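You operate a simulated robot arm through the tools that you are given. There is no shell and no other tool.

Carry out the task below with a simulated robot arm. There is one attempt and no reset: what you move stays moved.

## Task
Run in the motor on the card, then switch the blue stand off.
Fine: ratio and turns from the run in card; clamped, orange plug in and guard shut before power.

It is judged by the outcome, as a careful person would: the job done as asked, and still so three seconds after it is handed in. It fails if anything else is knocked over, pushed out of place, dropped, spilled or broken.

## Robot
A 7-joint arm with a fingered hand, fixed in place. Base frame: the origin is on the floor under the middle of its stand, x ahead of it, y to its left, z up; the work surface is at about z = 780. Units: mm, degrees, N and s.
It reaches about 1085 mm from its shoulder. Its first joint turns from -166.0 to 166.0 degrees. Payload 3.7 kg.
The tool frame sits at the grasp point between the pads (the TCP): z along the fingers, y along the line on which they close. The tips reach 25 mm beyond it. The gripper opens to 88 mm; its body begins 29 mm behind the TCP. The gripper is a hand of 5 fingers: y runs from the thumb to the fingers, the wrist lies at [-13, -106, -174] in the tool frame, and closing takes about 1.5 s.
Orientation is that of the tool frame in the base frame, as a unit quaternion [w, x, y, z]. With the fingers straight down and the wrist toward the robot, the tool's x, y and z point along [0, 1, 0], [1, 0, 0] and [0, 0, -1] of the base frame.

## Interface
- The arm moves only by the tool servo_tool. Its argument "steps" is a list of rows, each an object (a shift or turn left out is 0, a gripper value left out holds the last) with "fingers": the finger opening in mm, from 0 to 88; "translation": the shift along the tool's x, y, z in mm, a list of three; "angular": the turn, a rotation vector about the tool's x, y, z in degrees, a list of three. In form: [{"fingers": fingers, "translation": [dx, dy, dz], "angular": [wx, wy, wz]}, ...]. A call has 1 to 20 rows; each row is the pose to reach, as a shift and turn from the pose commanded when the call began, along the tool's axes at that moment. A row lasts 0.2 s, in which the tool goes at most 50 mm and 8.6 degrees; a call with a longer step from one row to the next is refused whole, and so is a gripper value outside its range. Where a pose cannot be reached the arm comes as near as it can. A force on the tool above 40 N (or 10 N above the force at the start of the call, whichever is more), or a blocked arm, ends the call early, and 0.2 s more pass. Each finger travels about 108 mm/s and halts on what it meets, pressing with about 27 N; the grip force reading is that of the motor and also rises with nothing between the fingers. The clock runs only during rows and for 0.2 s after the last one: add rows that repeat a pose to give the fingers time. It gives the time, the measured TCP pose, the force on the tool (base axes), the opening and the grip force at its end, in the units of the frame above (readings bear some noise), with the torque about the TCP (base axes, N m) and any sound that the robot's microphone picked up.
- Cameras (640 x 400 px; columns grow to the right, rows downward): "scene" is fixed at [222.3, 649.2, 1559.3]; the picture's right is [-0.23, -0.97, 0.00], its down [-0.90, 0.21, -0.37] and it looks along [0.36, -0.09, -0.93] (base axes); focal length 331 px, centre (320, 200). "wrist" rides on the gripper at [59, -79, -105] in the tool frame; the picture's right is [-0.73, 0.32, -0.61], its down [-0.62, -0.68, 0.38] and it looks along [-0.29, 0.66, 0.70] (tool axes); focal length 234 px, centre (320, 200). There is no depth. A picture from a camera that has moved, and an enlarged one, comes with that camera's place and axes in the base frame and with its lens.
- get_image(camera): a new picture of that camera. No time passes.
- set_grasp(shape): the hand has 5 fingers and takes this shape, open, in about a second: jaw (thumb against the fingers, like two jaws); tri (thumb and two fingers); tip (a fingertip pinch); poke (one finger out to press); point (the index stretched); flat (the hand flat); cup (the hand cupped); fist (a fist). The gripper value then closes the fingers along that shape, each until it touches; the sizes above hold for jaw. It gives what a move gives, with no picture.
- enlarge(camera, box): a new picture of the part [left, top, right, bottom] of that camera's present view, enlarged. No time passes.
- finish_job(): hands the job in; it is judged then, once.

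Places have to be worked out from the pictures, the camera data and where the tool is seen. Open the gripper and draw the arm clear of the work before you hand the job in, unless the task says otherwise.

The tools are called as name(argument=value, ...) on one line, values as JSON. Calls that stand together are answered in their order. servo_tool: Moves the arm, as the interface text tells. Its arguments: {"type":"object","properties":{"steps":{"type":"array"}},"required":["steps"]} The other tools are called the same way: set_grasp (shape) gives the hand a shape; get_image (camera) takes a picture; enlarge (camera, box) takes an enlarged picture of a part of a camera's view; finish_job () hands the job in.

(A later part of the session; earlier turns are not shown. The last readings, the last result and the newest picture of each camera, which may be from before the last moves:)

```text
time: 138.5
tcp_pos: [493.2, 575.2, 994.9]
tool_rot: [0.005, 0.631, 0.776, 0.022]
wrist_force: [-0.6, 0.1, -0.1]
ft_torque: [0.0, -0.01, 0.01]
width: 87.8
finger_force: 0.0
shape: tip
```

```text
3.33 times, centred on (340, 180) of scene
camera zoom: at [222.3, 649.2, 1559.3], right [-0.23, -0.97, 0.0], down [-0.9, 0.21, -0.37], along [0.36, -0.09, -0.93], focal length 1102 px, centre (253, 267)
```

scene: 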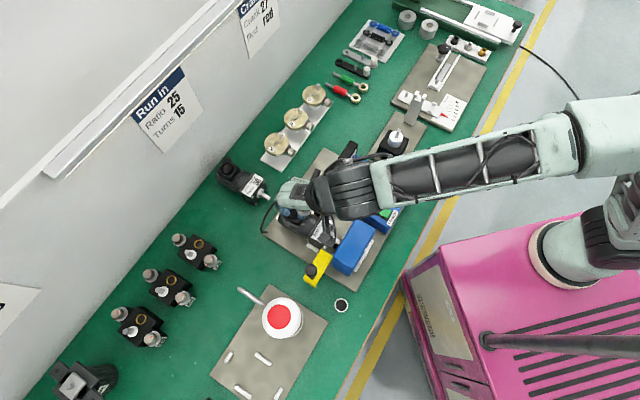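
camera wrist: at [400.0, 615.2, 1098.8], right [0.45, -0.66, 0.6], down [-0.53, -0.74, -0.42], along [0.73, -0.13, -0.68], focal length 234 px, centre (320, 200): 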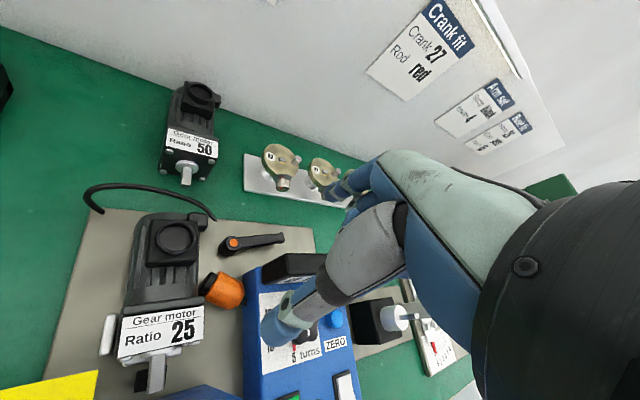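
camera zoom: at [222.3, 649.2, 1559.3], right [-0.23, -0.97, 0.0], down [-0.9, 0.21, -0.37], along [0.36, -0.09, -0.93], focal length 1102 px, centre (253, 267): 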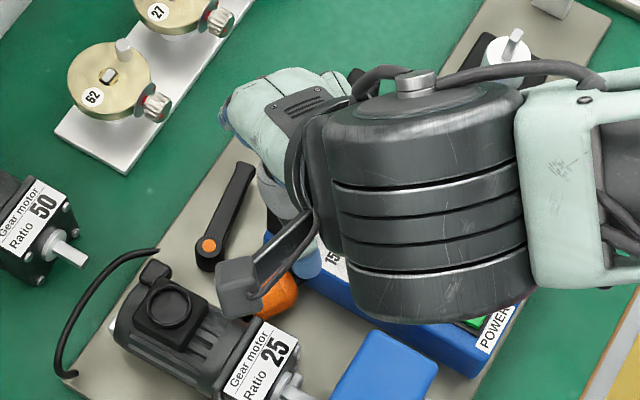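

Tip keeps only thumb and index extended, which should fit. I align the hand across the plug, tilt 8° so the folded fingers stay above the console, pre-open to 50 mm and come down to about 40 mm above it.

servo_tool(steps=[{"fingers": 75, "translation": [2, -1, 15], "angular": [0, -3, -3]}, {"fingers": 62, "translation": [4, -2, 35], "angular": [0, -6, -6]}, {"fingers": 50, "translation": [6, -2, 60], "angular": [0, -8, -6]}, {"fingers": 50, "translation": [7, -2.5, 85], "angular": [0, -8, -6]}, {"fingers": 50, "translation": [7, -2.5, 110], "angular": [0, -8, -6]}, {"fingers": 50, "translation": [7, -2.5, 130], "angular": [0, -8, -6]}, {"fingers": 50, "translation": [7, -2.5, 130], "angular": [0, -8, -6]}])

get_image(camera="wrist")

enlarge(camera="wrist", box=[200, 160, 400, 340])

```text
time: 140.0
tcp_pos: [493.7, 587.7, 876.4]
tool_rot: [0.059, 0.589, 0.806, -0.015]
wrist_force: [-1.9, -1.2, 9.8]
ft_torque: [-0.25, -0.24, -0.05]
width: 50.6
finger_force: 0.0
shape: tip
stopped in row 7: the force on the tool passed its limit at 49 N (the readings are from after the stop); the commanded pose is now the measured one
```

```text
taken
camera wrist: at [392.4, 629.8, 970.8], right [0.48, -0.53, 0.7], down [-0.43, -0.84, -0.34], along [0.77, -0.14, -0.63], focal length 234 px, centre (320, 200)
```

wrist: 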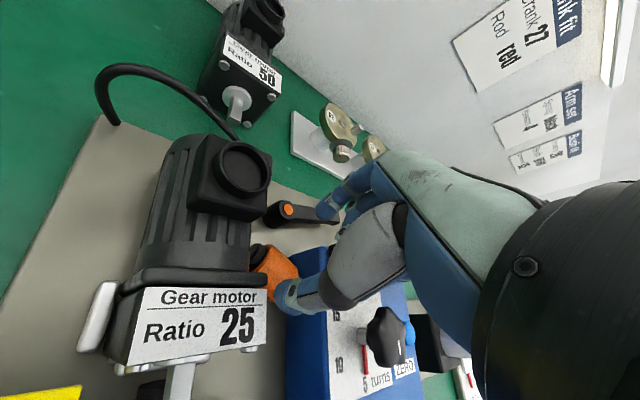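

```text
2.22 times, centred on (300, 250) of wrist
camera zoom: at [392.4, 629.8, 970.8], right [0.48, -0.53, 0.7], down [-0.43, -0.84, -0.34], along [0.77, -0.14, -0.63], focal length 520 px, centre (364, 89)
```

zoom: 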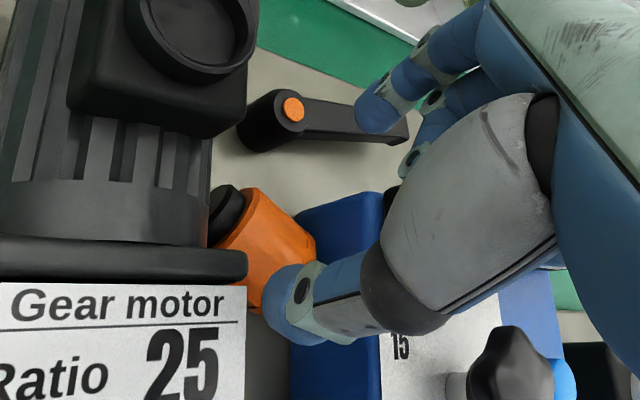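

The folded fingers touched the display's top corner. I lift, turn the hand ~12° so they pass in front of the display, and shift over the plug centre before trying again.

servo_tool(steps=[{"fingers": 46, "translation": [-3, -1, -14]}, {"fingers": 46, "translation": [-6, -2, -14], "angular": [0.7, -1.7, 6.2]}, {"fingers": 46, "translation": [-9.4, -3.2, -14.2], "angular": [1.4, -3.5, 12.4]}, {"fingers": 46, "translation": [-9.4, -3.2, -14.2], "angular": [1.4, -3.5, 12.4]}])

enlarge(camera="wrist", box=[200, 160, 400, 340])

enlarge(camera="scene", box=[280, 140, 380, 240])

```text
time: 141.0
tcp_pos: [492.0, 579.9, 890.4]
tool_rot: [0.077, 0.672, 0.736, -0.037]
wrist_force: [-0.1, 0.0, -0.1]
ft_torque: [-0.01, 0.0, -0.04]
width: 46.3
finger_force: 0.0
shape: tip
```

```text
2.22 times, centred on (300, 250) of wrist
camera zoom: at [401.4, 647.2, 979.8], right [0.34, -0.59, 0.73], down [-0.6, -0.74, -0.31], along [0.72, -0.33, -0.61], focal length 520 px, centre (364, 89)
```

zoom: 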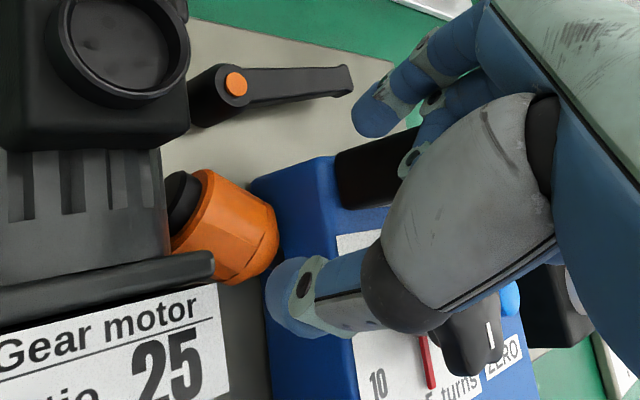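

```text
4.00 times, centred on (330, 190) of scene
camera zoom: at [222.3, 649.2, 1559.3], right [-0.23, -0.97, 0.0], down [-0.9, 0.21, -0.37], along [0.36, -0.09, -0.93], focal length 1323 px, centre (280, 240)
```

zoom: 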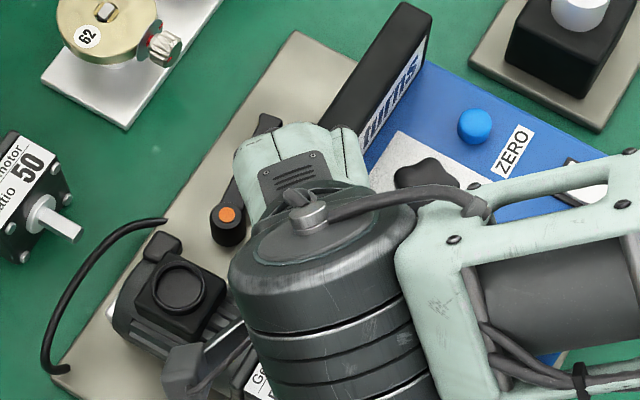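

Very clear view: the plug lies to the left of the pinch line and the folded fingers now pass in front of the display. I descend straight down in small stages.

servo_tool(steps=[{"fingers": 46, "translation": [2, -0.6, 12]}, {"fingers": 46, "translation": [4, -1.2, 24]}, {"fingers": 46, "translation": [5.5, -1.6, 33]}, {"fingers": 46, "translation": [5.5, -1.6, 33]}])

enlarge(camera="wrist", box=[200, 160, 400, 340])

```text
time: 142.0
tcp_pos: [490.6, 579.0, 857.3]
tool_rot: [0.077, 0.671, 0.736, -0.037]
wrist_force: [-5.8, 9.6, 8.1]
ft_torque: [-0.35, -0.13, 0.18]
width: 44.6
finger_force: 0.1
shape: tip
```

```text
2.22 times, centred on (300, 250) of wrist
camera zoom: at [400.4, 647.4, 946.8], right [0.34, -0.59, 0.73], down [-0.6, -0.74, -0.31], along [0.72, -0.33, -0.61], focal length 520 px, centre (364, 89)
```

zoom: 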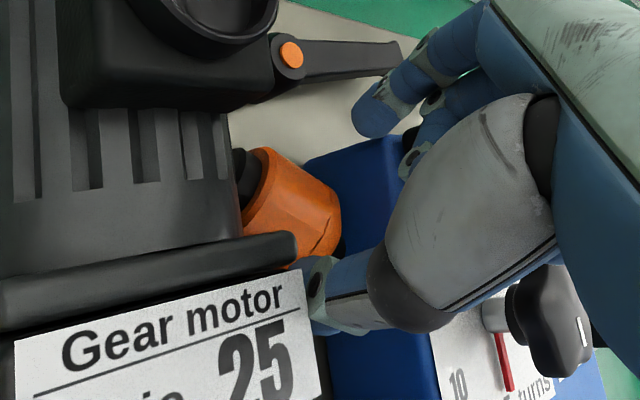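

The index/folded finger caught the display's left end. I back up, turn to a better angle, open wider, and shift toward the robot so that closing the fingers will roll the plug away from the display into the pinch.

servo_tool(steps=[{"fingers": 46, "translation": [-3, -3, -15]}, {"fingers": 60, "translation": [-8, -8, -34], "angular": [-0.8, -1.8, -4.7]}, {"fingers": 72, "translation": [-10.8, -11.5, -34], "angular": [-1.6, -3.6, -9.5]}, {"fingers": 72, "translation": [-10.8, -11.5, -34], "angular": [-2.35, -5.3, -14.2]}, {"fingers": 72, "translation": [-10.8, -11.5, -34], "angular": [-2.35, -5.3, -14.2]}])

enlarge(camera="wrist", box=[200, 140, 420, 340])

```text
time: 143.2
tcp_pos: [478.6, 571.8, 892.4]
tool_rot: [0.121, 0.571, 0.81, -0.062]
wrist_force: [-0.5, -0.2, 0.2]
ft_torque: [0.01, -0.03, 0.01]
width: 71.7
finger_force: 0.0
shape: tip
```

```text
2.00 times, centred on (310, 240) of wrist
camera zoom: at [373.3, 624.4, 974.8], right [0.46, -0.41, 0.79], down [-0.39, -0.89, -0.23], along [0.8, -0.21, -0.57], focal length 468 px, centre (340, 120)
```

zoom: 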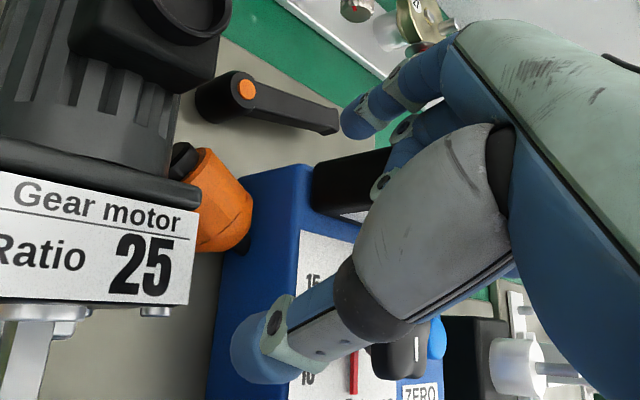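

The plug is ~15 mm toward the index side, within the 72 mm opening. I descend in stages.

servo_tool(steps=[{"fingers": 72, "translation": [3.2, -0.5, 11.6]}, {"fingers": 72, "translation": [6.4, -0.9, 23]}, {"fingers": 72, "translation": [9.6, -1.4, 34.7]}, {"fingers": 72, "translation": [9.6, -1.4, 34.7]}])

enlarge(camera="wrist", box=[200, 140, 420, 340])

```text
time: 144.2
tcp_pos: [477.5, 573.4, 857.1]
tool_rot: [0.12, 0.571, 0.81, -0.062]
wrist_force: [1.1, -0.3, 1.4]
ft_torque: [-0.01, 0.02, -0.01]
width: 72.2
finger_force: 0.0
shape: tip
```

```text
2.00 times, centred on (310, 240) of wrist
camera zoom: at [373.5, 625.1, 938.7], right [0.46, -0.41, 0.79], down [-0.39, -0.89, -0.23], along [0.8, -0.21, -0.57], focal length 468 px, centre (340, 120)
```

zoom: 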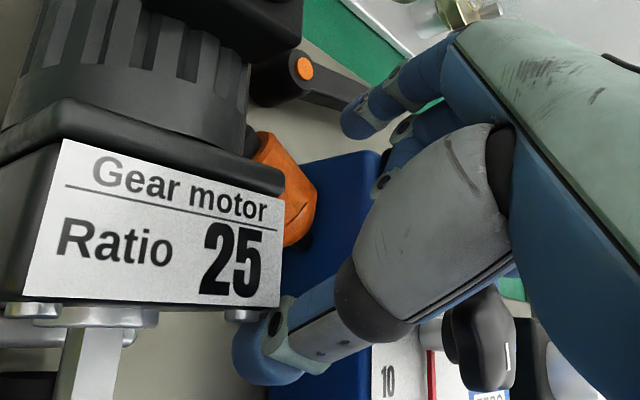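

No contact at 857, past the earlier obstruction. I continue down slowly.

servo_tool(steps=[{"fingers": 72, "translation": [2.1, -0.3, 7.7]}, {"fingers": 72, "translation": [4.3, -0.6, 15.4]}, {"fingers": 72, "translation": [6.4, -0.9, 23.1]}, {"fingers": 72, "translation": [6.4, -0.9, 23.1]}])

enlarge(camera="wrist", box=[200, 140, 420, 340])

```text
time: 145.2
tcp_pos: [478.5, 572.7, 833.3]
tool_rot: [0.121, 0.572, 0.809, -0.061]
wrist_force: [0.5, -11.0, 25.0]
ft_torque: [0.05, 1.0, 0.44]
width: 71.7
finger_force: 0.1
shape: tip
```

```text
2.00 times, centred on (310, 240) of wrist
camera zoom: at [373.4, 624.3, 916.1], right [0.46, -0.41, 0.79], down [-0.4, -0.89, -0.23], along [0.8, -0.21, -0.57], focal length 468 px, centre (340, 120)
```

zoom: 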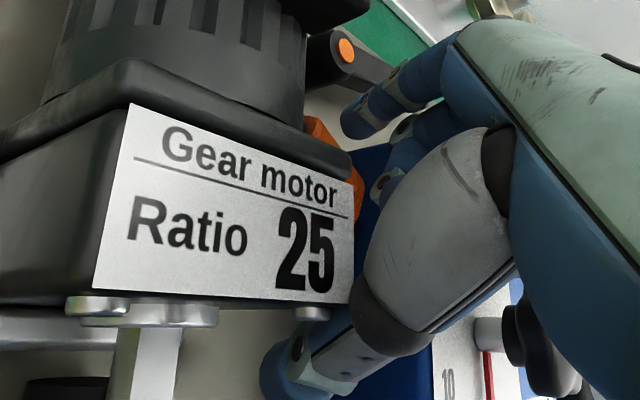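

The thumb base is brushing the gearbox's front corner. I lift a few mm, shift 5 mm away from the motor and continue down.

servo_tool(steps=[{"fingers": 72, "translation": [-1.6, 0.2, -5.8]}, {"fingers": 72, "translation": [-6, 2, -5.8]}, {"fingers": 72, "translation": [-4, 2, 2]}, {"fingers": 72, "translation": [-2.2, 1.8, 8]}, {"fingers": 72, "translation": [-2.2, 1.8, 8]}])

enlarge(camera="wrist", box=[200, 140, 420, 340])

```text
time: 146.4
tcp_pos: [483.2, 570.7, 828.0]
tool_rot: [0.12, 0.571, 0.81, -0.06]
wrist_force: [0.5, 4.2, 37.3]
ft_torque: [-0.29, 1.22, 0.44]
width: 71.7
finger_force: 0.0
shape: tip
```

```text
2.00 times, centred on (310, 240) of wrist
camera zoom: at [376.9, 622.1, 910.9], right [0.46, -0.41, 0.79], down [-0.39, -0.89, -0.23], along [0.8, -0.2, -0.57], focal length 468 px, centre (340, 120)
```

zoom: 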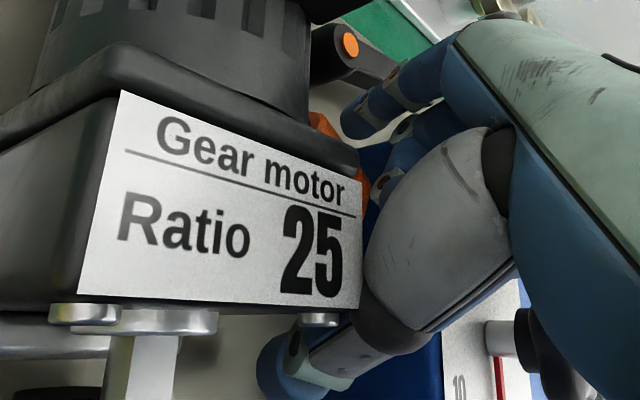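

The thumb tip is resting on side stop B. I close partway (which moves it off the stop and nudges the plug inward), then lower the last few mm.

servo_tool(steps=[{"fingers": 68, "translation": [-0.8, 0.1, -3]}, {"fingers": 60, "translation": [-0.8, 0.1, -3]}, {"fingers": 54, "translation": [-0.8, 0.1, -3]}, {"fingers": 54, "translation": [-0.8, 0.1, -3]}])

enlarge(camera="wrist", box=[200, 140, 420, 340])

enlarge(camera="scene", box=[280, 150, 380, 250])

```text
time: 147.4
tcp_pos: [482.3, 568.2, 826.9]
tool_rot: [0.12, 0.572, 0.809, -0.064]
wrist_force: [-0.8, -9.8, -3.1]
ft_torque: [0.32, 0.15, 0.52]
width: 53.2
finger_force: 0.2
shape: tip
```

```text
2.00 times, centred on (310, 240) of wrist
camera zoom: at [377.0, 621.5, 910.0], right [0.46, -0.41, 0.79], down [-0.4, -0.89, -0.23], along [0.79, -0.21, -0.57], focal length 468 px, centre (340, 120)
```

zoom: 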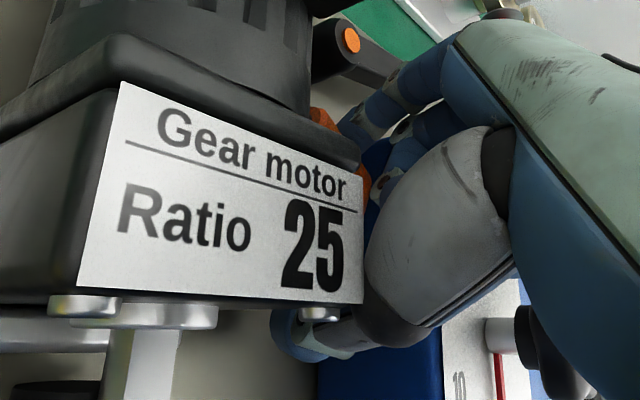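

```text
4.00 times, centred on (330, 200) of scene
camera zoom: at [222.3, 649.2, 1559.3], right [-0.23, -0.97, 0.0], down [-0.9, 0.21, -0.37], along [0.36, -0.09, -0.93], focal length 1323 px, centre (280, 200)
```

zoom: 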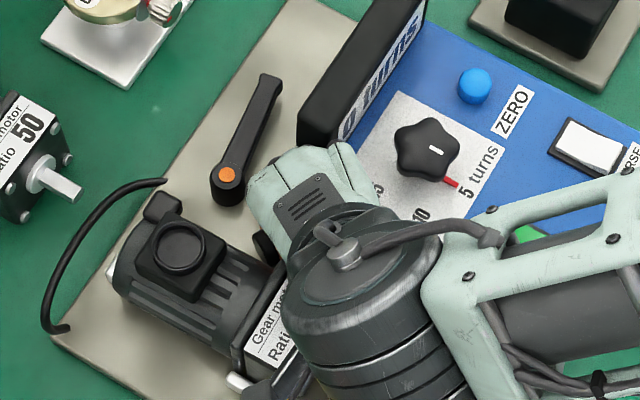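

servo_tool(steps=[{"fingers": 54, "translation": [-2.6, 1.3, 0]}, {"fingers": 54, "translation": [-1.8, 1.2, 3]}, {"fingers": 52, "translation": [-1, 1, 6]}, {"fingers": 50, "translation": [-1, 1, 6]}])

```text
time: 148.4
tcp_pos: [484.8, 568.0, 826.5]
tool_rot: [0.119, 0.571, 0.81, -0.061]
wrist_force: [-9.0, 1.9, 27.5]
ft_torque: [-0.17, 0.04, 0.39]
width: 49.9
finger_force: 0.0
shape: tip
```

Something (a folded finger) is resting on the plug's top, so this is as low as I can go; the fingertips are at the plug's mid-height. I close the pinch and see if it takes hold.

servo_tool(steps=[{"fingers": 46, "translation": [0, 0, -1.5]}, {"fingers": 42, "translation": [0, 0, -1.5]}, {"fingers": 38, "translation": [0, 0, -1.5]}, {"fingers": 34, "translation": [0, 0, -1.5]}, {"fingers": 30, "translation": [0, 0, -1.5]}, {"fingers": 26, "translation": [0, 0, -1.5]}, {"fingers": 26, "translation": [0, 0, -1.5]}, {"fingers": 26, "translation": [0, 0, -1.5]}])

enlarge(camera="wrist", box=[200, 140, 420, 340])

```text
time: 150.2
tcp_pos: [484.5, 568.3, 825.9]
tool_rot: [0.12, 0.571, 0.81, -0.062]
wrist_force: [-10.6, 8.0, 25.2]
ft_torque: [-0.5, -0.71, 0.18]
width: 26.2
finger_force: 27.0
shape: tip
```

```text
2.00 times, centred on (310, 240) of wrist
camera zoom: at [377.7, 620.3, 907.9], right [0.46, -0.41, 0.79], down [-0.39, -0.89, -0.23], along [0.8, -0.21, -0.57], focal length 468 px, centre (340, 120)
```

zoom: 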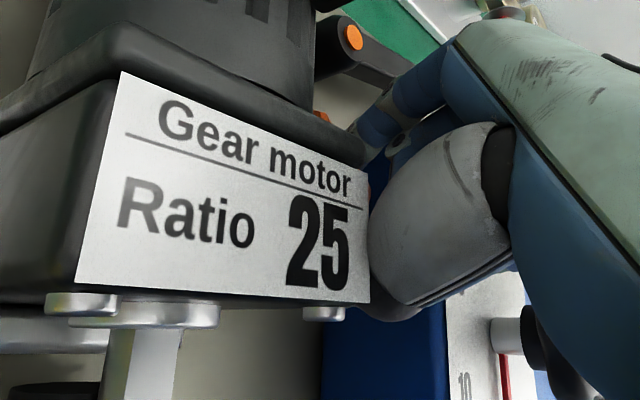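

The pinch shows 27 N at 26 mm. I lift slowly to see whether the plug comes along.

servo_tool(steps=[{"fingers": 24, "translation": [-1.6, 0.2, -5.8]}, {"fingers": 24, "translation": [-3.2, 0.5, -11.6]}, {"fingers": 24, "translation": [-6.4, 0.9, -23]}, {"fingers": 24, "translation": [-9.6, 1.4, -34.7]}, {"fingers": 24, "translation": [-9.6, 1.4, -34.7]}])

enlarge(camera="wrist", box=[200, 140, 420, 340])

get_image(camera="scene")

```text
time: 151.4
tcp_pos: [482.9, 568.6, 859.8]
tool_rot: [0.12, 0.571, 0.81, -0.063]
wrist_force: [-15.3, 4.9, -7.1]
ft_torque: [-0.03, -0.12, -0.11]
width: 25.4
finger_force: 26.7
shape: tip
```

```text
2.00 times, centred on (310, 240) of wrist
camera zoom: at [377.9, 620.8, 942.7], right [0.46, -0.41, 0.79], down [-0.39, -0.89, -0.23], along [0.8, -0.21, -0.57], focal length 468 px, centre (340, 120)
```

zoom: 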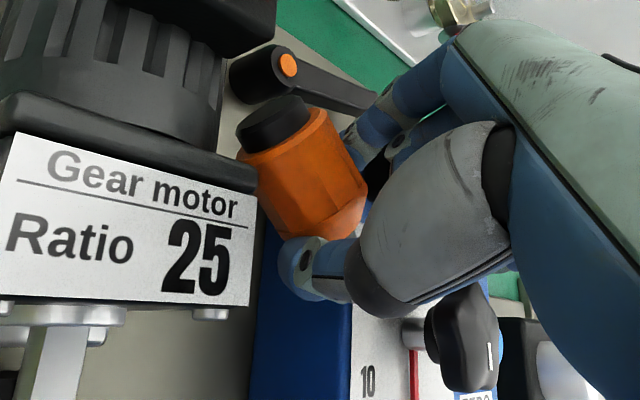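

```text
taken
```

scene: 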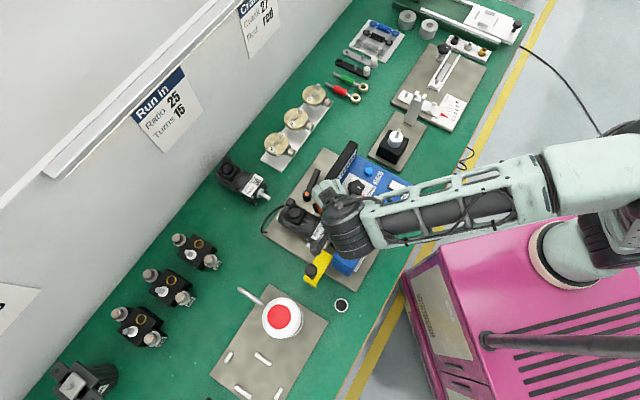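

The plug is in the pinch and lifted. There is a side load (perhaps brushing the display), so I keep lifting gently.

servo_tool(steps=[{"fingers": 24, "translation": [-1.6, -1, -5.8]}, {"fingers": 24, "translation": [-4.3, -2, -15.4]}, {"fingers": 24, "translation": [-8.5, -2, -31]}, {"fingers": 24, "translation": [-12.8, -2, -46]}, {"fingers": 24, "translation": [-18.7, -2, -67.5]}, {"fingers": 24, "translation": [-18.7, -2, -67.5]}])

enlarge(camera="wrist", box=[200, 140, 420, 340])

enlarge(camera="scene", box=[270, 140, 390, 260])

```text
time: 152.8
tcp_pos: [480.7, 566.0, 929.6]
tool_rot: [0.12, 0.571, 0.81, -0.062]
wrist_force: [-0.2, 0.0, -0.4]
ft_torque: [0.0, -0.02, 0.0]
width: 25.6
finger_force: 26.4
shape: tip
```

```text
2.00 times, centred on (310, 240) of wrist
camera zoom: at [375.6, 617.9, 1012.6], right [0.46, -0.41, 0.79], down [-0.39, -0.89, -0.23], along [0.8, -0.21, -0.57], focal length 468 px, centre (340, 120)
```

zoom: 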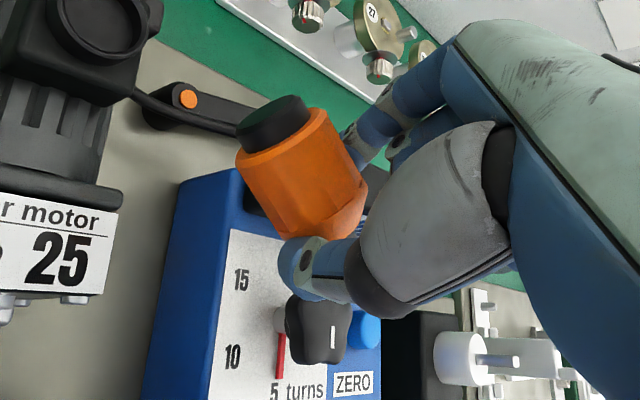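

```text
3.33 times, centred on (330, 200) of scene
camera zoom: at [222.3, 649.2, 1559.3], right [-0.23, -0.97, 0.0], down [-0.9, 0.21, -0.37], along [0.36, -0.09, -0.93], focal length 1102 px, centre (287, 200)
```

zoom: 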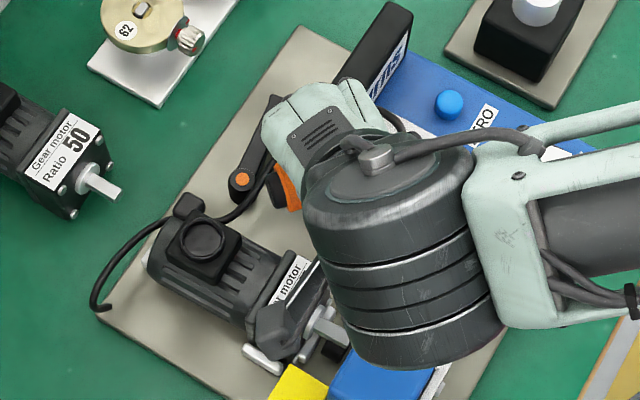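

The plug is held by its dome end, connector pointing away, so it must be re-gripped. I carry it over open bench to the left of the stand, turning the hand so the connector will point toward the robot.

servo_tool(steps=[{"fingers": 24, "translation": [-8, 1, -29]}, {"fingers": 24, "translation": [-15, 2, -55], "angular": [-2.1, 0.3, -7.7]}, {"fingers": 24, "translation": [0, -2, -60], "angular": [-4.3, 0.6, -15.6]}, {"fingers": 24, "translation": [15, -6, -64], "angular": [-6.5, 0.9, -23.5]}, {"fingers": 24, "translation": [30, -10, -68], "angular": [-8.6, 1.2, -31.4]}, {"fingers": 24, "translation": [45, -14, -72], "angular": [-10.8, 1.5, -39.2]}, {"fingers": 24, "translation": [60, -18, -76], "angular": [-12.9, 1.8, -47]}, {"fingers": 24, "translation": [75, -22, -80], "angular": [-15.1, 2.1, -54.9]}, {"fingers": 24, "translation": [90, -26, -84], "angular": [-17.3, 2.5, -62.7]}, {"fingers": 24, "translation": [105, -30, -88], "angular": [-19.4, 2.8, -70.6]}, {"fingers": 24, "translation": [120, -34, -92], "angular": [-21.6, 3.1, -78.4]}, {"fingers": 24, "translation": [135, -38, -96], "angular": [-23.7, 3.4, -86.3]}, {"fingers": 24, "translation": [147, -40, -99], "angular": [-25.9, 3.7, -94.1]}, {"fingers": 24, "translation": [147, -40, -99], "angular": [-28, 4, -102]}, {"fingers": 24, "translation": [147, -40, -99], "angular": [-30.2, 4.3, -109.8]}, {"fingers": 24, "translation": [147, -40, -99], "angular": [-30.2, 4.3, -109.8]}])

get_image(camera="wrist")

get_image(camera="scene")

```text
time: 156.2
tcp_pos: [383.5, 708.9, 985.1]
tool_rot: [0.116, -0.369, 0.92, 0.067]
wrist_force: [0.1, 0.5, -0.4]
ft_torque: [0.0, 0.01, -0.01]
width: 25.5
finger_force: 27.0
shape: tip
```

```text
taken
camera wrist: at [380.1, 593.3, 1067.1], right [0.19, 0.59, 0.79], down [0.97, 0.0, -0.23], along [-0.14, 0.81, -0.57], focal length 234 px, centre (320, 200)
```

wrist: 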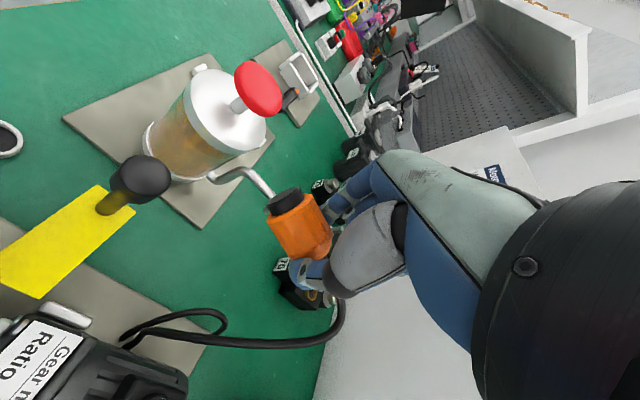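

```text
taken
```

scene: 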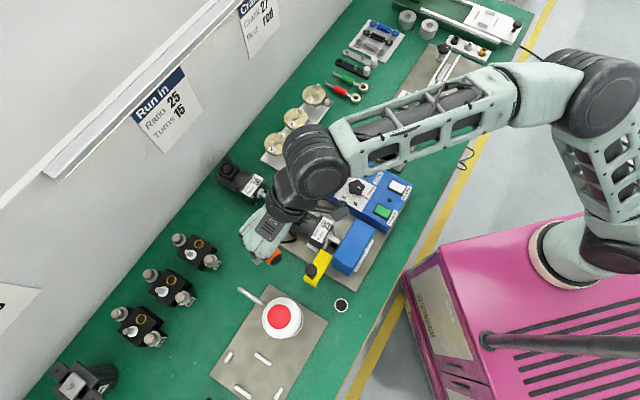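

The plug is well visible now. I zoom to measure its pose in the pinch; my idea is to stand it upright by touching the connector edge on the bench and swinging the hand over it.

enlarge(camera="wrist", box=[240, 160, 380, 310])

enlarge(camera="scene", box=[225, 190, 325, 290])

```text
2.67 times, centred on (310, 235) of wrist
camera zoom: at [380.1, 593.3, 1067.1], right [0.19, 0.59, 0.79], down [0.97, 0.0, -0.23], along [-0.14, 0.81, -0.57], focal length 624 px, centre (347, 107)
```

zoom: 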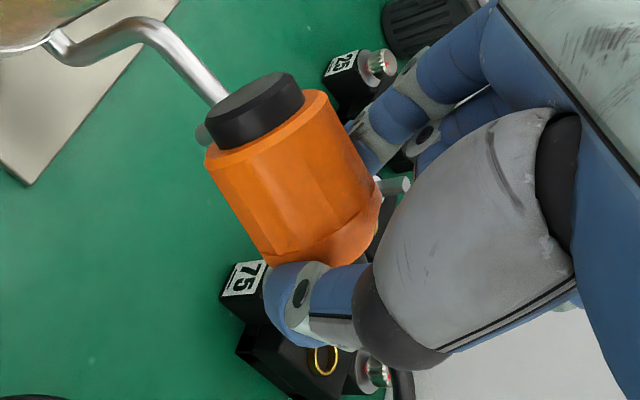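

```text
4.00 times, centred on (275, 240) of scene
camera zoom: at [222.3, 649.2, 1559.3], right [-0.23, -0.97, 0.0], down [-0.9, 0.21, -0.37], along [0.36, -0.09, -0.93], focal length 1323 px, centre (500, 40)
```

zoom: 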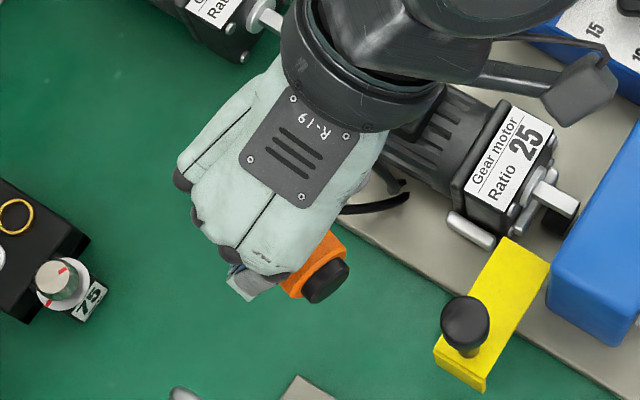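

I'll use the empty bench area where the motor used to stand. I move there at height while tilting the hand so the connector points ~25° downward.

servo_tool(steps=[{"fingers": 24, "translation": [-15, 3.5, 12], "angular": [0, -5, 0]}, {"fingers": 24, "translation": [-31, 7, 28], "angular": [0, -11, 0]}, {"fingers": 24, "translation": [-46, 11, 44], "angular": [0, -17, 0]}, {"fingers": 24, "translation": [-62, 15, 62], "angular": [0, -23, 0]}, {"fingers": 24, "translation": [-77, 18, 79], "angular": [0, -28, 0]}, {"fingers": 24, "translation": [-77, 18, 79], "angular": [0, -33, 0]}, {"fingers": 24, "translation": [-77, 18, 79], "angular": [0, -33, 0]}])

get_image(camera="wrist")

enlarge(camera="scene", box=[180, 160, 300, 280])

```text
time: 157.8
tcp_pos: [438.3, 790.9, 929.4]
tool_rot: [0.374, -0.333, 0.849, 0.168]
wrist_force: [0.2, 0.7, 0.3]
ft_torque: [0.0, -0.02, -0.01]
width: 25.6
finger_force: 27.1
shape: tip
```

```text
taken
camera wrist: at [409.1, 652.6, 952.6], right [-0.18, 0.23, 0.96], down [0.98, -0.01, 0.18], along [0.05, 0.97, -0.22], focal length 234 px, centre (320, 200)
```

wrist: 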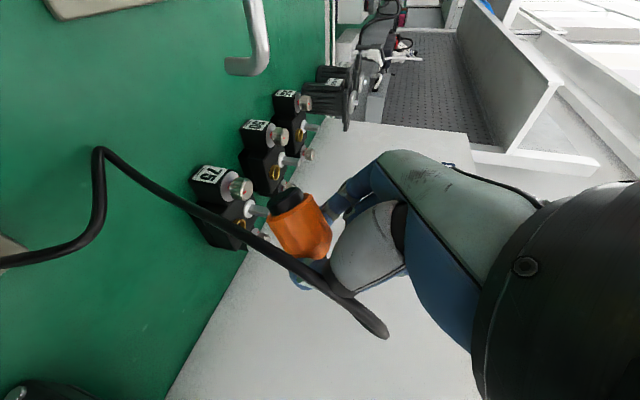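

```text
3.33 times, centred on (240, 220) of scene
camera zoom: at [222.3, 649.2, 1559.3], right [-0.23, -0.97, 0.0], down [-0.9, 0.21, -0.37], along [0.36, -0.09, -0.93], focal length 1102 px, centre (587, 133)
```

zoom: 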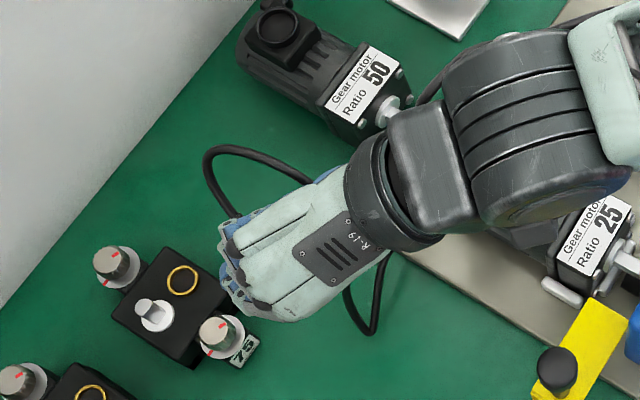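

Hand and plug are clear of the neighbours. I lower to ~20 mm above the expected touch-down and check the plug's angle.

servo_tool(steps=[{"fingers": 24, "translation": [18.7, -0.9, 16.6]}, {"fingers": 24, "translation": [37, -1.8, 33]}, {"fingers": 24, "translation": [56, -2.7, 49.7]}, {"fingers": 24, "translation": [67.2, -3.2, 59.7]}, {"fingers": 24, "translation": [67.2, -3.2, 59.7]}])

enlarge(camera="wrist", box=[220, 140, 400, 300])

enlarge(camera="scene", box=[200, 190, 300, 290])

```text
time: 159.0
tcp_pos: [437.7, 792.9, 838.6]
tool_rot: [0.372, -0.333, 0.85, 0.169]
wrist_force: [0.3, -0.9, -0.9]
ft_torque: [0.0, 0.01, -0.02]
width: 25.4
finger_force: 27.0
shape: tip
```

```text
2.50 times, centred on (310, 220) of wrist
camera zoom: at [409.4, 653.3, 861.9], right [-0.18, 0.23, 0.96], down [0.98, -0.01, 0.18], along [0.05, 0.97, -0.22], focal length 585 px, centre (345, 150)
```

zoom: 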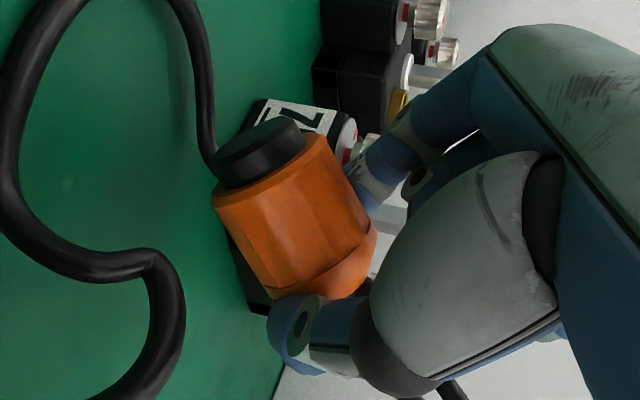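

```text
4.00 times, centred on (250, 240) of scene
camera zoom: at [222.3, 649.2, 1559.3], right [-0.23, -0.97, 0.0], down [-0.9, 0.21, -0.37], along [0.36, -0.09, -0.93], focal length 1323 px, centre (600, 40)
```

zoom: 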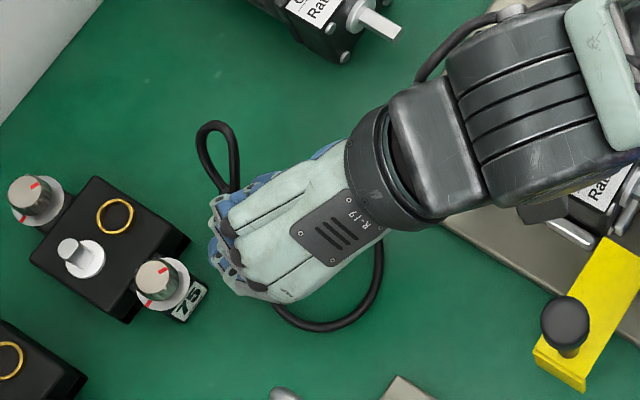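

The plug points ~23° downward as planned. I lower to just touching (TCP ≈ 822).

servo_tool(steps=[{"fingers": 24, "translation": [4.5, -0.2, 4]}, {"fingers": 24, "translation": [9, -0.4, 8]}, {"fingers": 24, "translation": [12, -0.6, 10.6]}, {"fingers": 24, "translation": [12, -0.6, 10.6]}])

enlarge(camera="wrist", box=[220, 140, 400, 300])

```text
time: 160.0
tcp_pos: [436.8, 790.9, 824.3]
tool_rot: [0.373, -0.333, 0.849, 0.169]
wrist_force: [-6.2, 5.5, 3.3]
ft_torque: [-0.63, -0.08, -1.23]
width: 25.7
finger_force: 27.0
shape: tip
```

```text
2.50 times, centred on (310, 220) of wrist
camera zoom: at [407.2, 652.8, 846.8], right [-0.18, 0.23, 0.96], down [0.98, -0.01, 0.18], along [0.05, 0.97, -0.22], focal length 585 px, centre (345, 150)
```

zoom: 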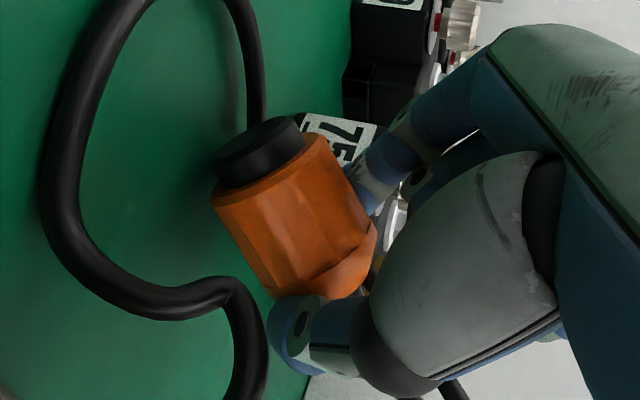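

The wrist camera housing touched the edge of the seated motor (light, ~9 N). I lift, move 10 mm away from the motor, and approach again.

servo_tool(steps=[{"fingers": 24, "translation": [-3, 0.1, -2.7]}, {"fingers": 24, "translation": [-2.8, 6, -2.6]}, {"fingers": 24, "translation": [-2.6, 11, -2.5]}, {"fingers": 24, "translation": [4, 11, -10]}, {"fingers": 24, "translation": [4, 11, -10]}])

enlarge(camera="wrist", box=[220, 140, 400, 300])

enlarge(camera="scene", box=[200, 170, 340, 310])

```text
time: 161.2
tcp_pos: [422.8, 791.3, 826.2]
tool_rot: [0.373, -0.333, 0.849, 0.17]
wrist_force: [-0.4, -0.7, -0.4]
ft_torque: [-0.05, -0.01, 0.02]
width: 25.8
finger_force: 27.1
shape: tip
```

```text
2.50 times, centred on (310, 220) of wrist
camera zoom: at [394.0, 653.2, 849.8], right [-0.18, 0.23, 0.96], down [0.98, -0.01, 0.18], along [0.05, 0.97, -0.22], focal length 585 px, centre (345, 150)
```

zoom: 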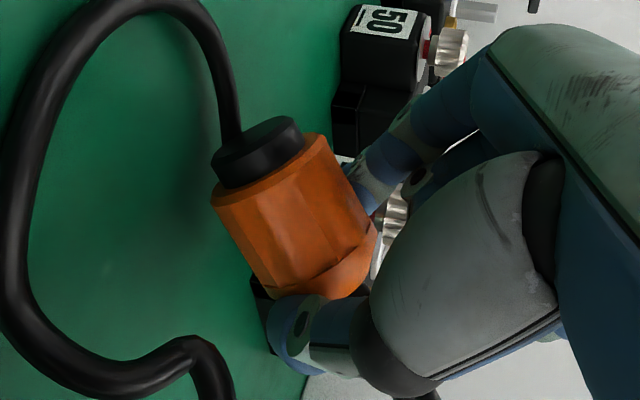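

```text
2.86 times, centred on (270, 240) of scene
camera zoom: at [222.3, 649.2, 1559.3], right [-0.23, -0.97, 0.0], down [-0.9, 0.21, -0.37], along [0.36, -0.09, -0.93], focal length 945 px, centre (463, 86)
```

zoom: 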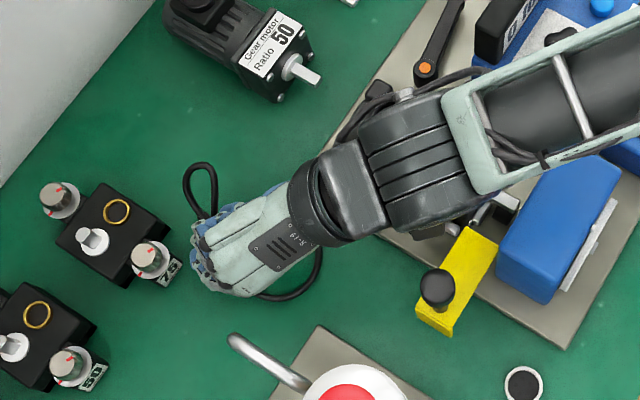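

Clear again. I lower onto the bench until the connector edge touches.

servo_tool(steps=[{"fingers": 24, "translation": [1.9, -0.1, 1.7]}, {"fingers": 24, "translation": [3.7, -0.2, 3.3]}, {"fingers": 24, "translation": [5.2, -0.3, 4.6]}, {"fingers": 24, "translation": [5.2, -0.3, 4.6]}])

enlarge(camera="wrist", box=[220, 140, 400, 300])

```text
time: 162.2
tcp_pos: [423.0, 792.6, 821.5]
tool_rot: [0.373, -0.333, 0.849, 0.168]
wrist_force: [1.4, 0.3, 2.6]
ft_torque: [0.09, 0.0, -0.01]
width: 25.5
finger_force: 26.9
shape: tip
```

```text
2.50 times, centred on (310, 220) of wrist
camera zoom: at [393.7, 653.6, 843.6], right [-0.18, 0.23, 0.96], down [0.98, -0.01, 0.18], along [0.05, 0.97, -0.22], focal length 585 px, centre (345, 150)
```

zoom: 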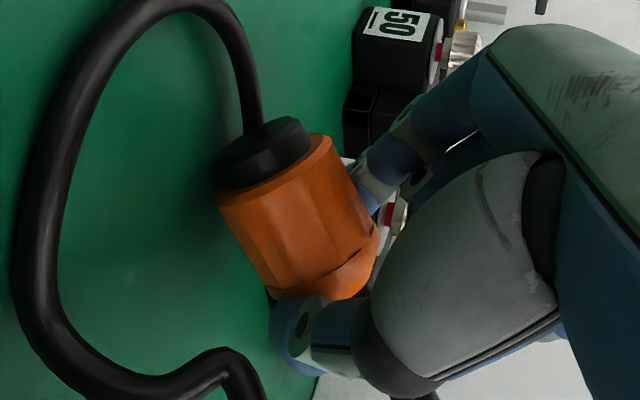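

The edge touches at z=821.5 as predicted. Now I swing the hand along the arc over the contact point to stand the plug up.

servo_tool(steps=[{"fingers": 24, "translation": [-0.4, 0.1, -4.3]}, {"fingers": 24, "translation": [-0.4, 0.2, -8.6]}, {"fingers": 24, "translation": [0.2, 0.2, -12.2]}, {"fingers": 24, "translation": [0.7, 0.3, -15.8]}, {"fingers": 24, "translation": [2.6, 0.3, -21]}, {"fingers": 24, "translation": [4.5, 0.3, -26]}, {"fingers": 24, "translation": [7.7, 0.3, -30.4]}, {"fingers": 24, "translation": [10.9, 0.3, -34.8]}, {"fingers": 24, "translation": [10.9, 0.3, -34.8]}])

enlarge(camera="wrist", box=[220, 140, 400, 300])

```text
time: 164.2
tcp_pos: [399.5, 768.7, 834.5]
tool_rot: [0.373, -0.334, 0.849, 0.169]
wrist_force: [-1.2, -0.4, -0.2]
ft_torque: [-0.01, -0.01, -0.01]
width: 25.6
finger_force: 26.7
shape: tip
```

```text
2.50 times, centred on (310, 220) of wrist
camera zoom: at [369.7, 629.7, 858.3], right [-0.18, 0.23, 0.96], down [0.98, -0.01, 0.18], along [0.05, 0.97, -0.22], focal length 585 px, centre (345, 150)
```

zoom: 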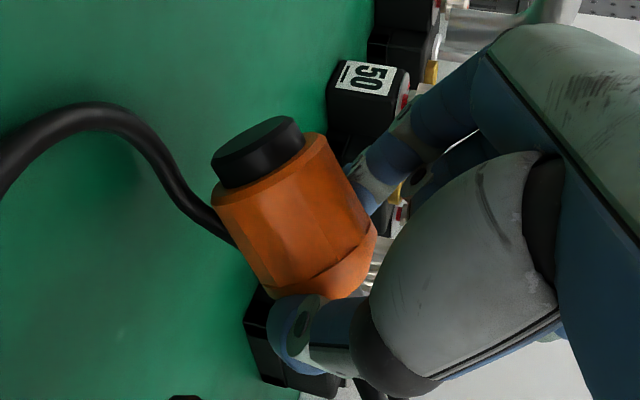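

The plug did not pivot (the pinch is too stiff). Instead I'll lay it flat on the bench and re-grip: I level the plug by tilting the hand back 23° and move to a roomier spot.

servo_tool(steps=[{"fingers": 24, "translation": [0, -4, -14]}, {"fingers": 24, "translation": [2, -10, -22], "angular": [0, 7, 0]}, {"fingers": 24, "translation": [4, -16, -27], "angular": [0, 14, 0]}, {"fingers": 24, "translation": [6.5, -21.3, -31], "angular": [0, 20, 0]}, {"fingers": 24, "translation": [6.5, -21.3, -31], "angular": [0, 23, 0]}, {"fingers": 24, "translation": [6.5, -21.3, -31], "angular": [0, 23, 0]}])

get_image(camera="wrist")

enlarge(camera="scene", box=[210, 190, 330, 310])

```text
time: 165.6
tcp_pos: [394.6, 733.6, 850.8]
tool_rot: [0.196, -0.36, 0.907, 0.099]
wrist_force: [0.5, -0.3, -0.3]
ft_torque: [0.01, -0.01, 0.0]
width: 25.7
finger_force: 26.3
shape: tip
```

```text
taken
camera wrist: at [380.7, 607.4, 917.2], right [0.09, 0.48, 0.87], down [0.99, 0.01, -0.11], along [-0.06, 0.87, -0.48], focal length 234 px, centre (320, 200)
```

wrist: 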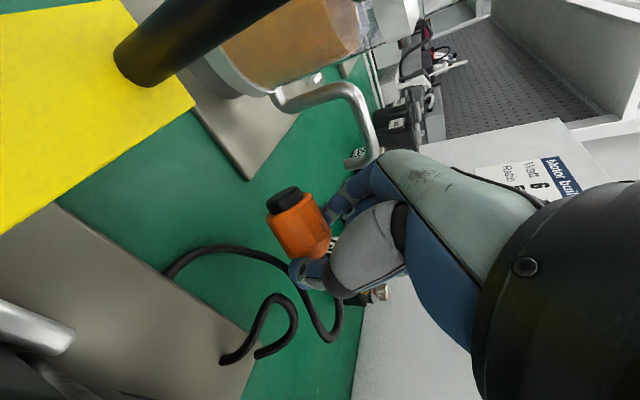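

```text
3.33 times, centred on (270, 250) of scene
camera zoom: at [222.3, 649.2, 1559.3], right [-0.23, -0.97, 0.0], down [-0.9, 0.21, -0.37], along [0.36, -0.09, -0.93], focal length 1102 px, centre (487, 33)
```

zoom: 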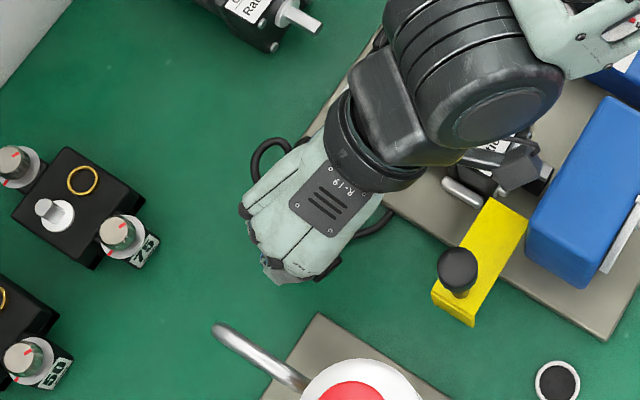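

The plug is now level. I lower it to the bench in small steps until it touches.

servo_tool(steps=[{"fingers": 24, "translation": [5, -0.4, 10.5]}, {"fingers": 24, "translation": [9.8, -0.9, 20.8]}, {"fingers": 24, "translation": [12.4, -1.1, 26.2]}, {"fingers": 24, "translation": [14.1, -1.3, 29.8]}, {"fingers": 24, "translation": [15.4, -1.4, 32.6]}, {"fingers": 24, "translation": [15.4, -1.4, 32.6]}])

enlarge(camera="wrist", box=[220, 150, 400, 310])

```text
time: 167.0
tcp_pos: [393.8, 734.0, 814.9]
tool_rot: [0.196, -0.36, 0.907, 0.099]
wrist_force: [2.5, 1.6, 2.0]
ft_torque: [0.01, -0.01, 0.03]
width: 25.9
finger_force: 27.1
shape: tip
```

```text
2.50 times, centred on (310, 230) of wrist
camera zoom: at [380.4, 607.7, 881.3], right [0.09, 0.48, 0.87], down [0.99, 0.01, -0.11], along [-0.06, 0.88, -0.48], focal length 585 px, centre (345, 125)
```

zoom: 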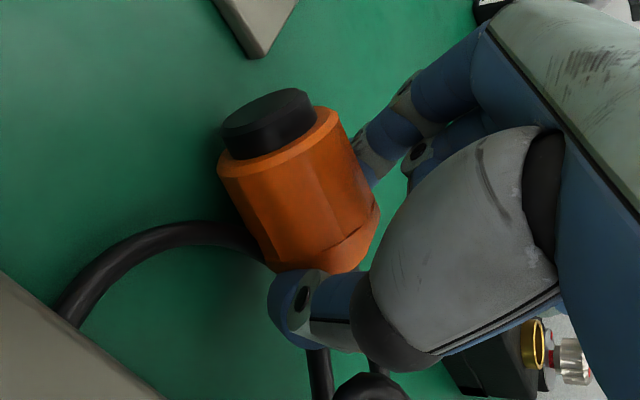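

It is resting on the bench. I open the pinch gently to release.

servo_tool(steps=[{"fingers": 28}, {"fingers": 34}, {"fingers": 42}, {"fingers": 52}, {"fingers": 60}, {"fingers": 60}])

enlarge(camera="wrist", box=[220, 150, 400, 310])

```text
time: 168.4
tcp_pos: [394.1, 735.1, 815.0]
tool_rot: [0.196, -0.359, 0.907, 0.099]
wrist_force: [0.3, -0.2, 0.9]
ft_torque: [-0.02, -0.01, -0.02]
width: 59.6
finger_force: 0.0
shape: tip
```

```text
2.50 times, centred on (310, 230) of wrist
camera zoom: at [380.2, 607.6, 881.2], right [0.09, 0.48, 0.87], down [0.99, 0.01, -0.11], along [-0.06, 0.87, -0.48], focal length 585 px, centre (345, 125)
```

zoom: 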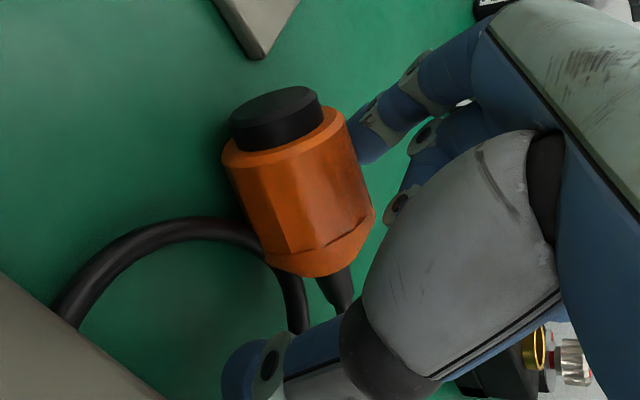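

The plug lies on its side on open bench. I rise, and re-orient the hand so the fingers lean toward the connector end for a grip from which the plug can be turned upright.

servo_tool(steps=[{"fingers": 60, "translation": [-14, 0.5, -27]}, {"fingers": 60, "translation": [-28, 1, -53]}, {"fingers": 60, "translation": [-32.5, 1.3, -62], "angular": [0.3, 6.5, 3.6]}, {"fingers": 60, "translation": [-32.5, 1.3, -62], "angular": [0.6, 13, 7.2]}, {"fingers": 60, "translation": [-32.5, 1.3, -62], "angular": [0.9, 19.5, 10.8]}, {"fingers": 60, "translation": [-32.5, 1.3, -62], "angular": [1.2, 26, 14.4]}, {"fingers": 60, "translation": [-32.5, 1.3, -62], "angular": [1.5, 32.6, 18]}, {"fingers": 60, "translation": [-32.5, 1.3, -62], "angular": [1.8, 39, 21.6]}, {"fingers": 60, "translation": [-32.5, 1.3, -62], "angular": [2.1, 45, 24.9]}, {"fingers": 60, "translation": [-32.5, 1.3, -62], "angular": [2.3, 48.9, 27]}, {"fingers": 60, "translation": [-32.5, 1.3, -62], "angular": [2.3, 48.9, 27]}])

get_image(camera="wrist")

enlarge(camera="scene", box=[210, 190, 330, 310])

```text
time: 170.8
tcp_pos: [397.6, 734.4, 884.6]
tool_rot: [-0.214, -0.15, 0.965, -0.033]
wrist_force: [-1.2, 0.2, 0.5]
ft_torque: [-0.01, -0.02, -0.02]
width: 59.6
finger_force: 0.0
shape: tip
```

```text
taken
camera wrist: at [413.4, 657.2, 1004.6], right [0.77, 0.58, 0.24], down [0.59, -0.53, -0.61], along [-0.23, 0.62, -0.75], focal length 234 px, centre (320, 200)
```

wrist: 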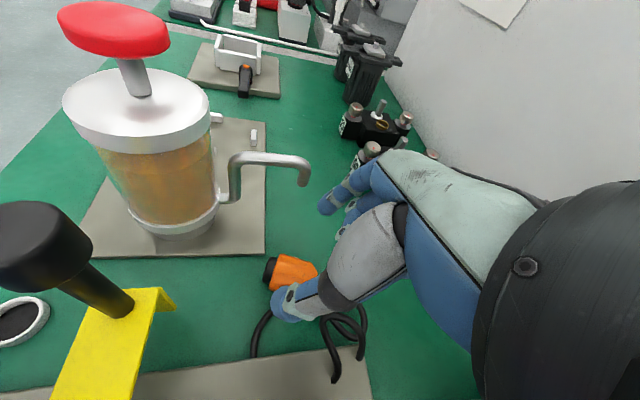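

```text
3.33 times, centred on (270, 250) of scene
camera zoom: at [222.3, 649.2, 1559.3], right [-0.23, -0.97, 0.0], down [-0.9, 0.21, -0.37], along [0.36, -0.09, -0.93], focal length 1102 px, centre (487, 33)
```

zoom: 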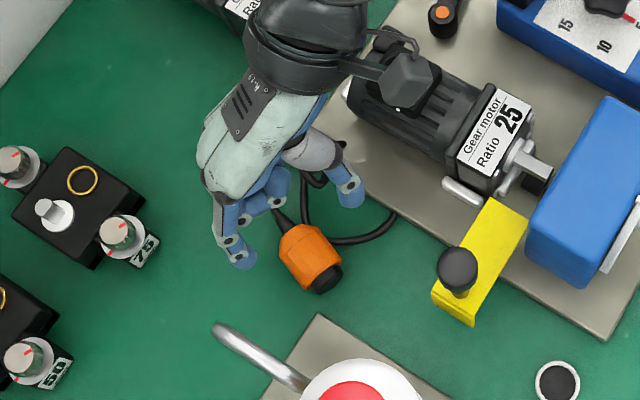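

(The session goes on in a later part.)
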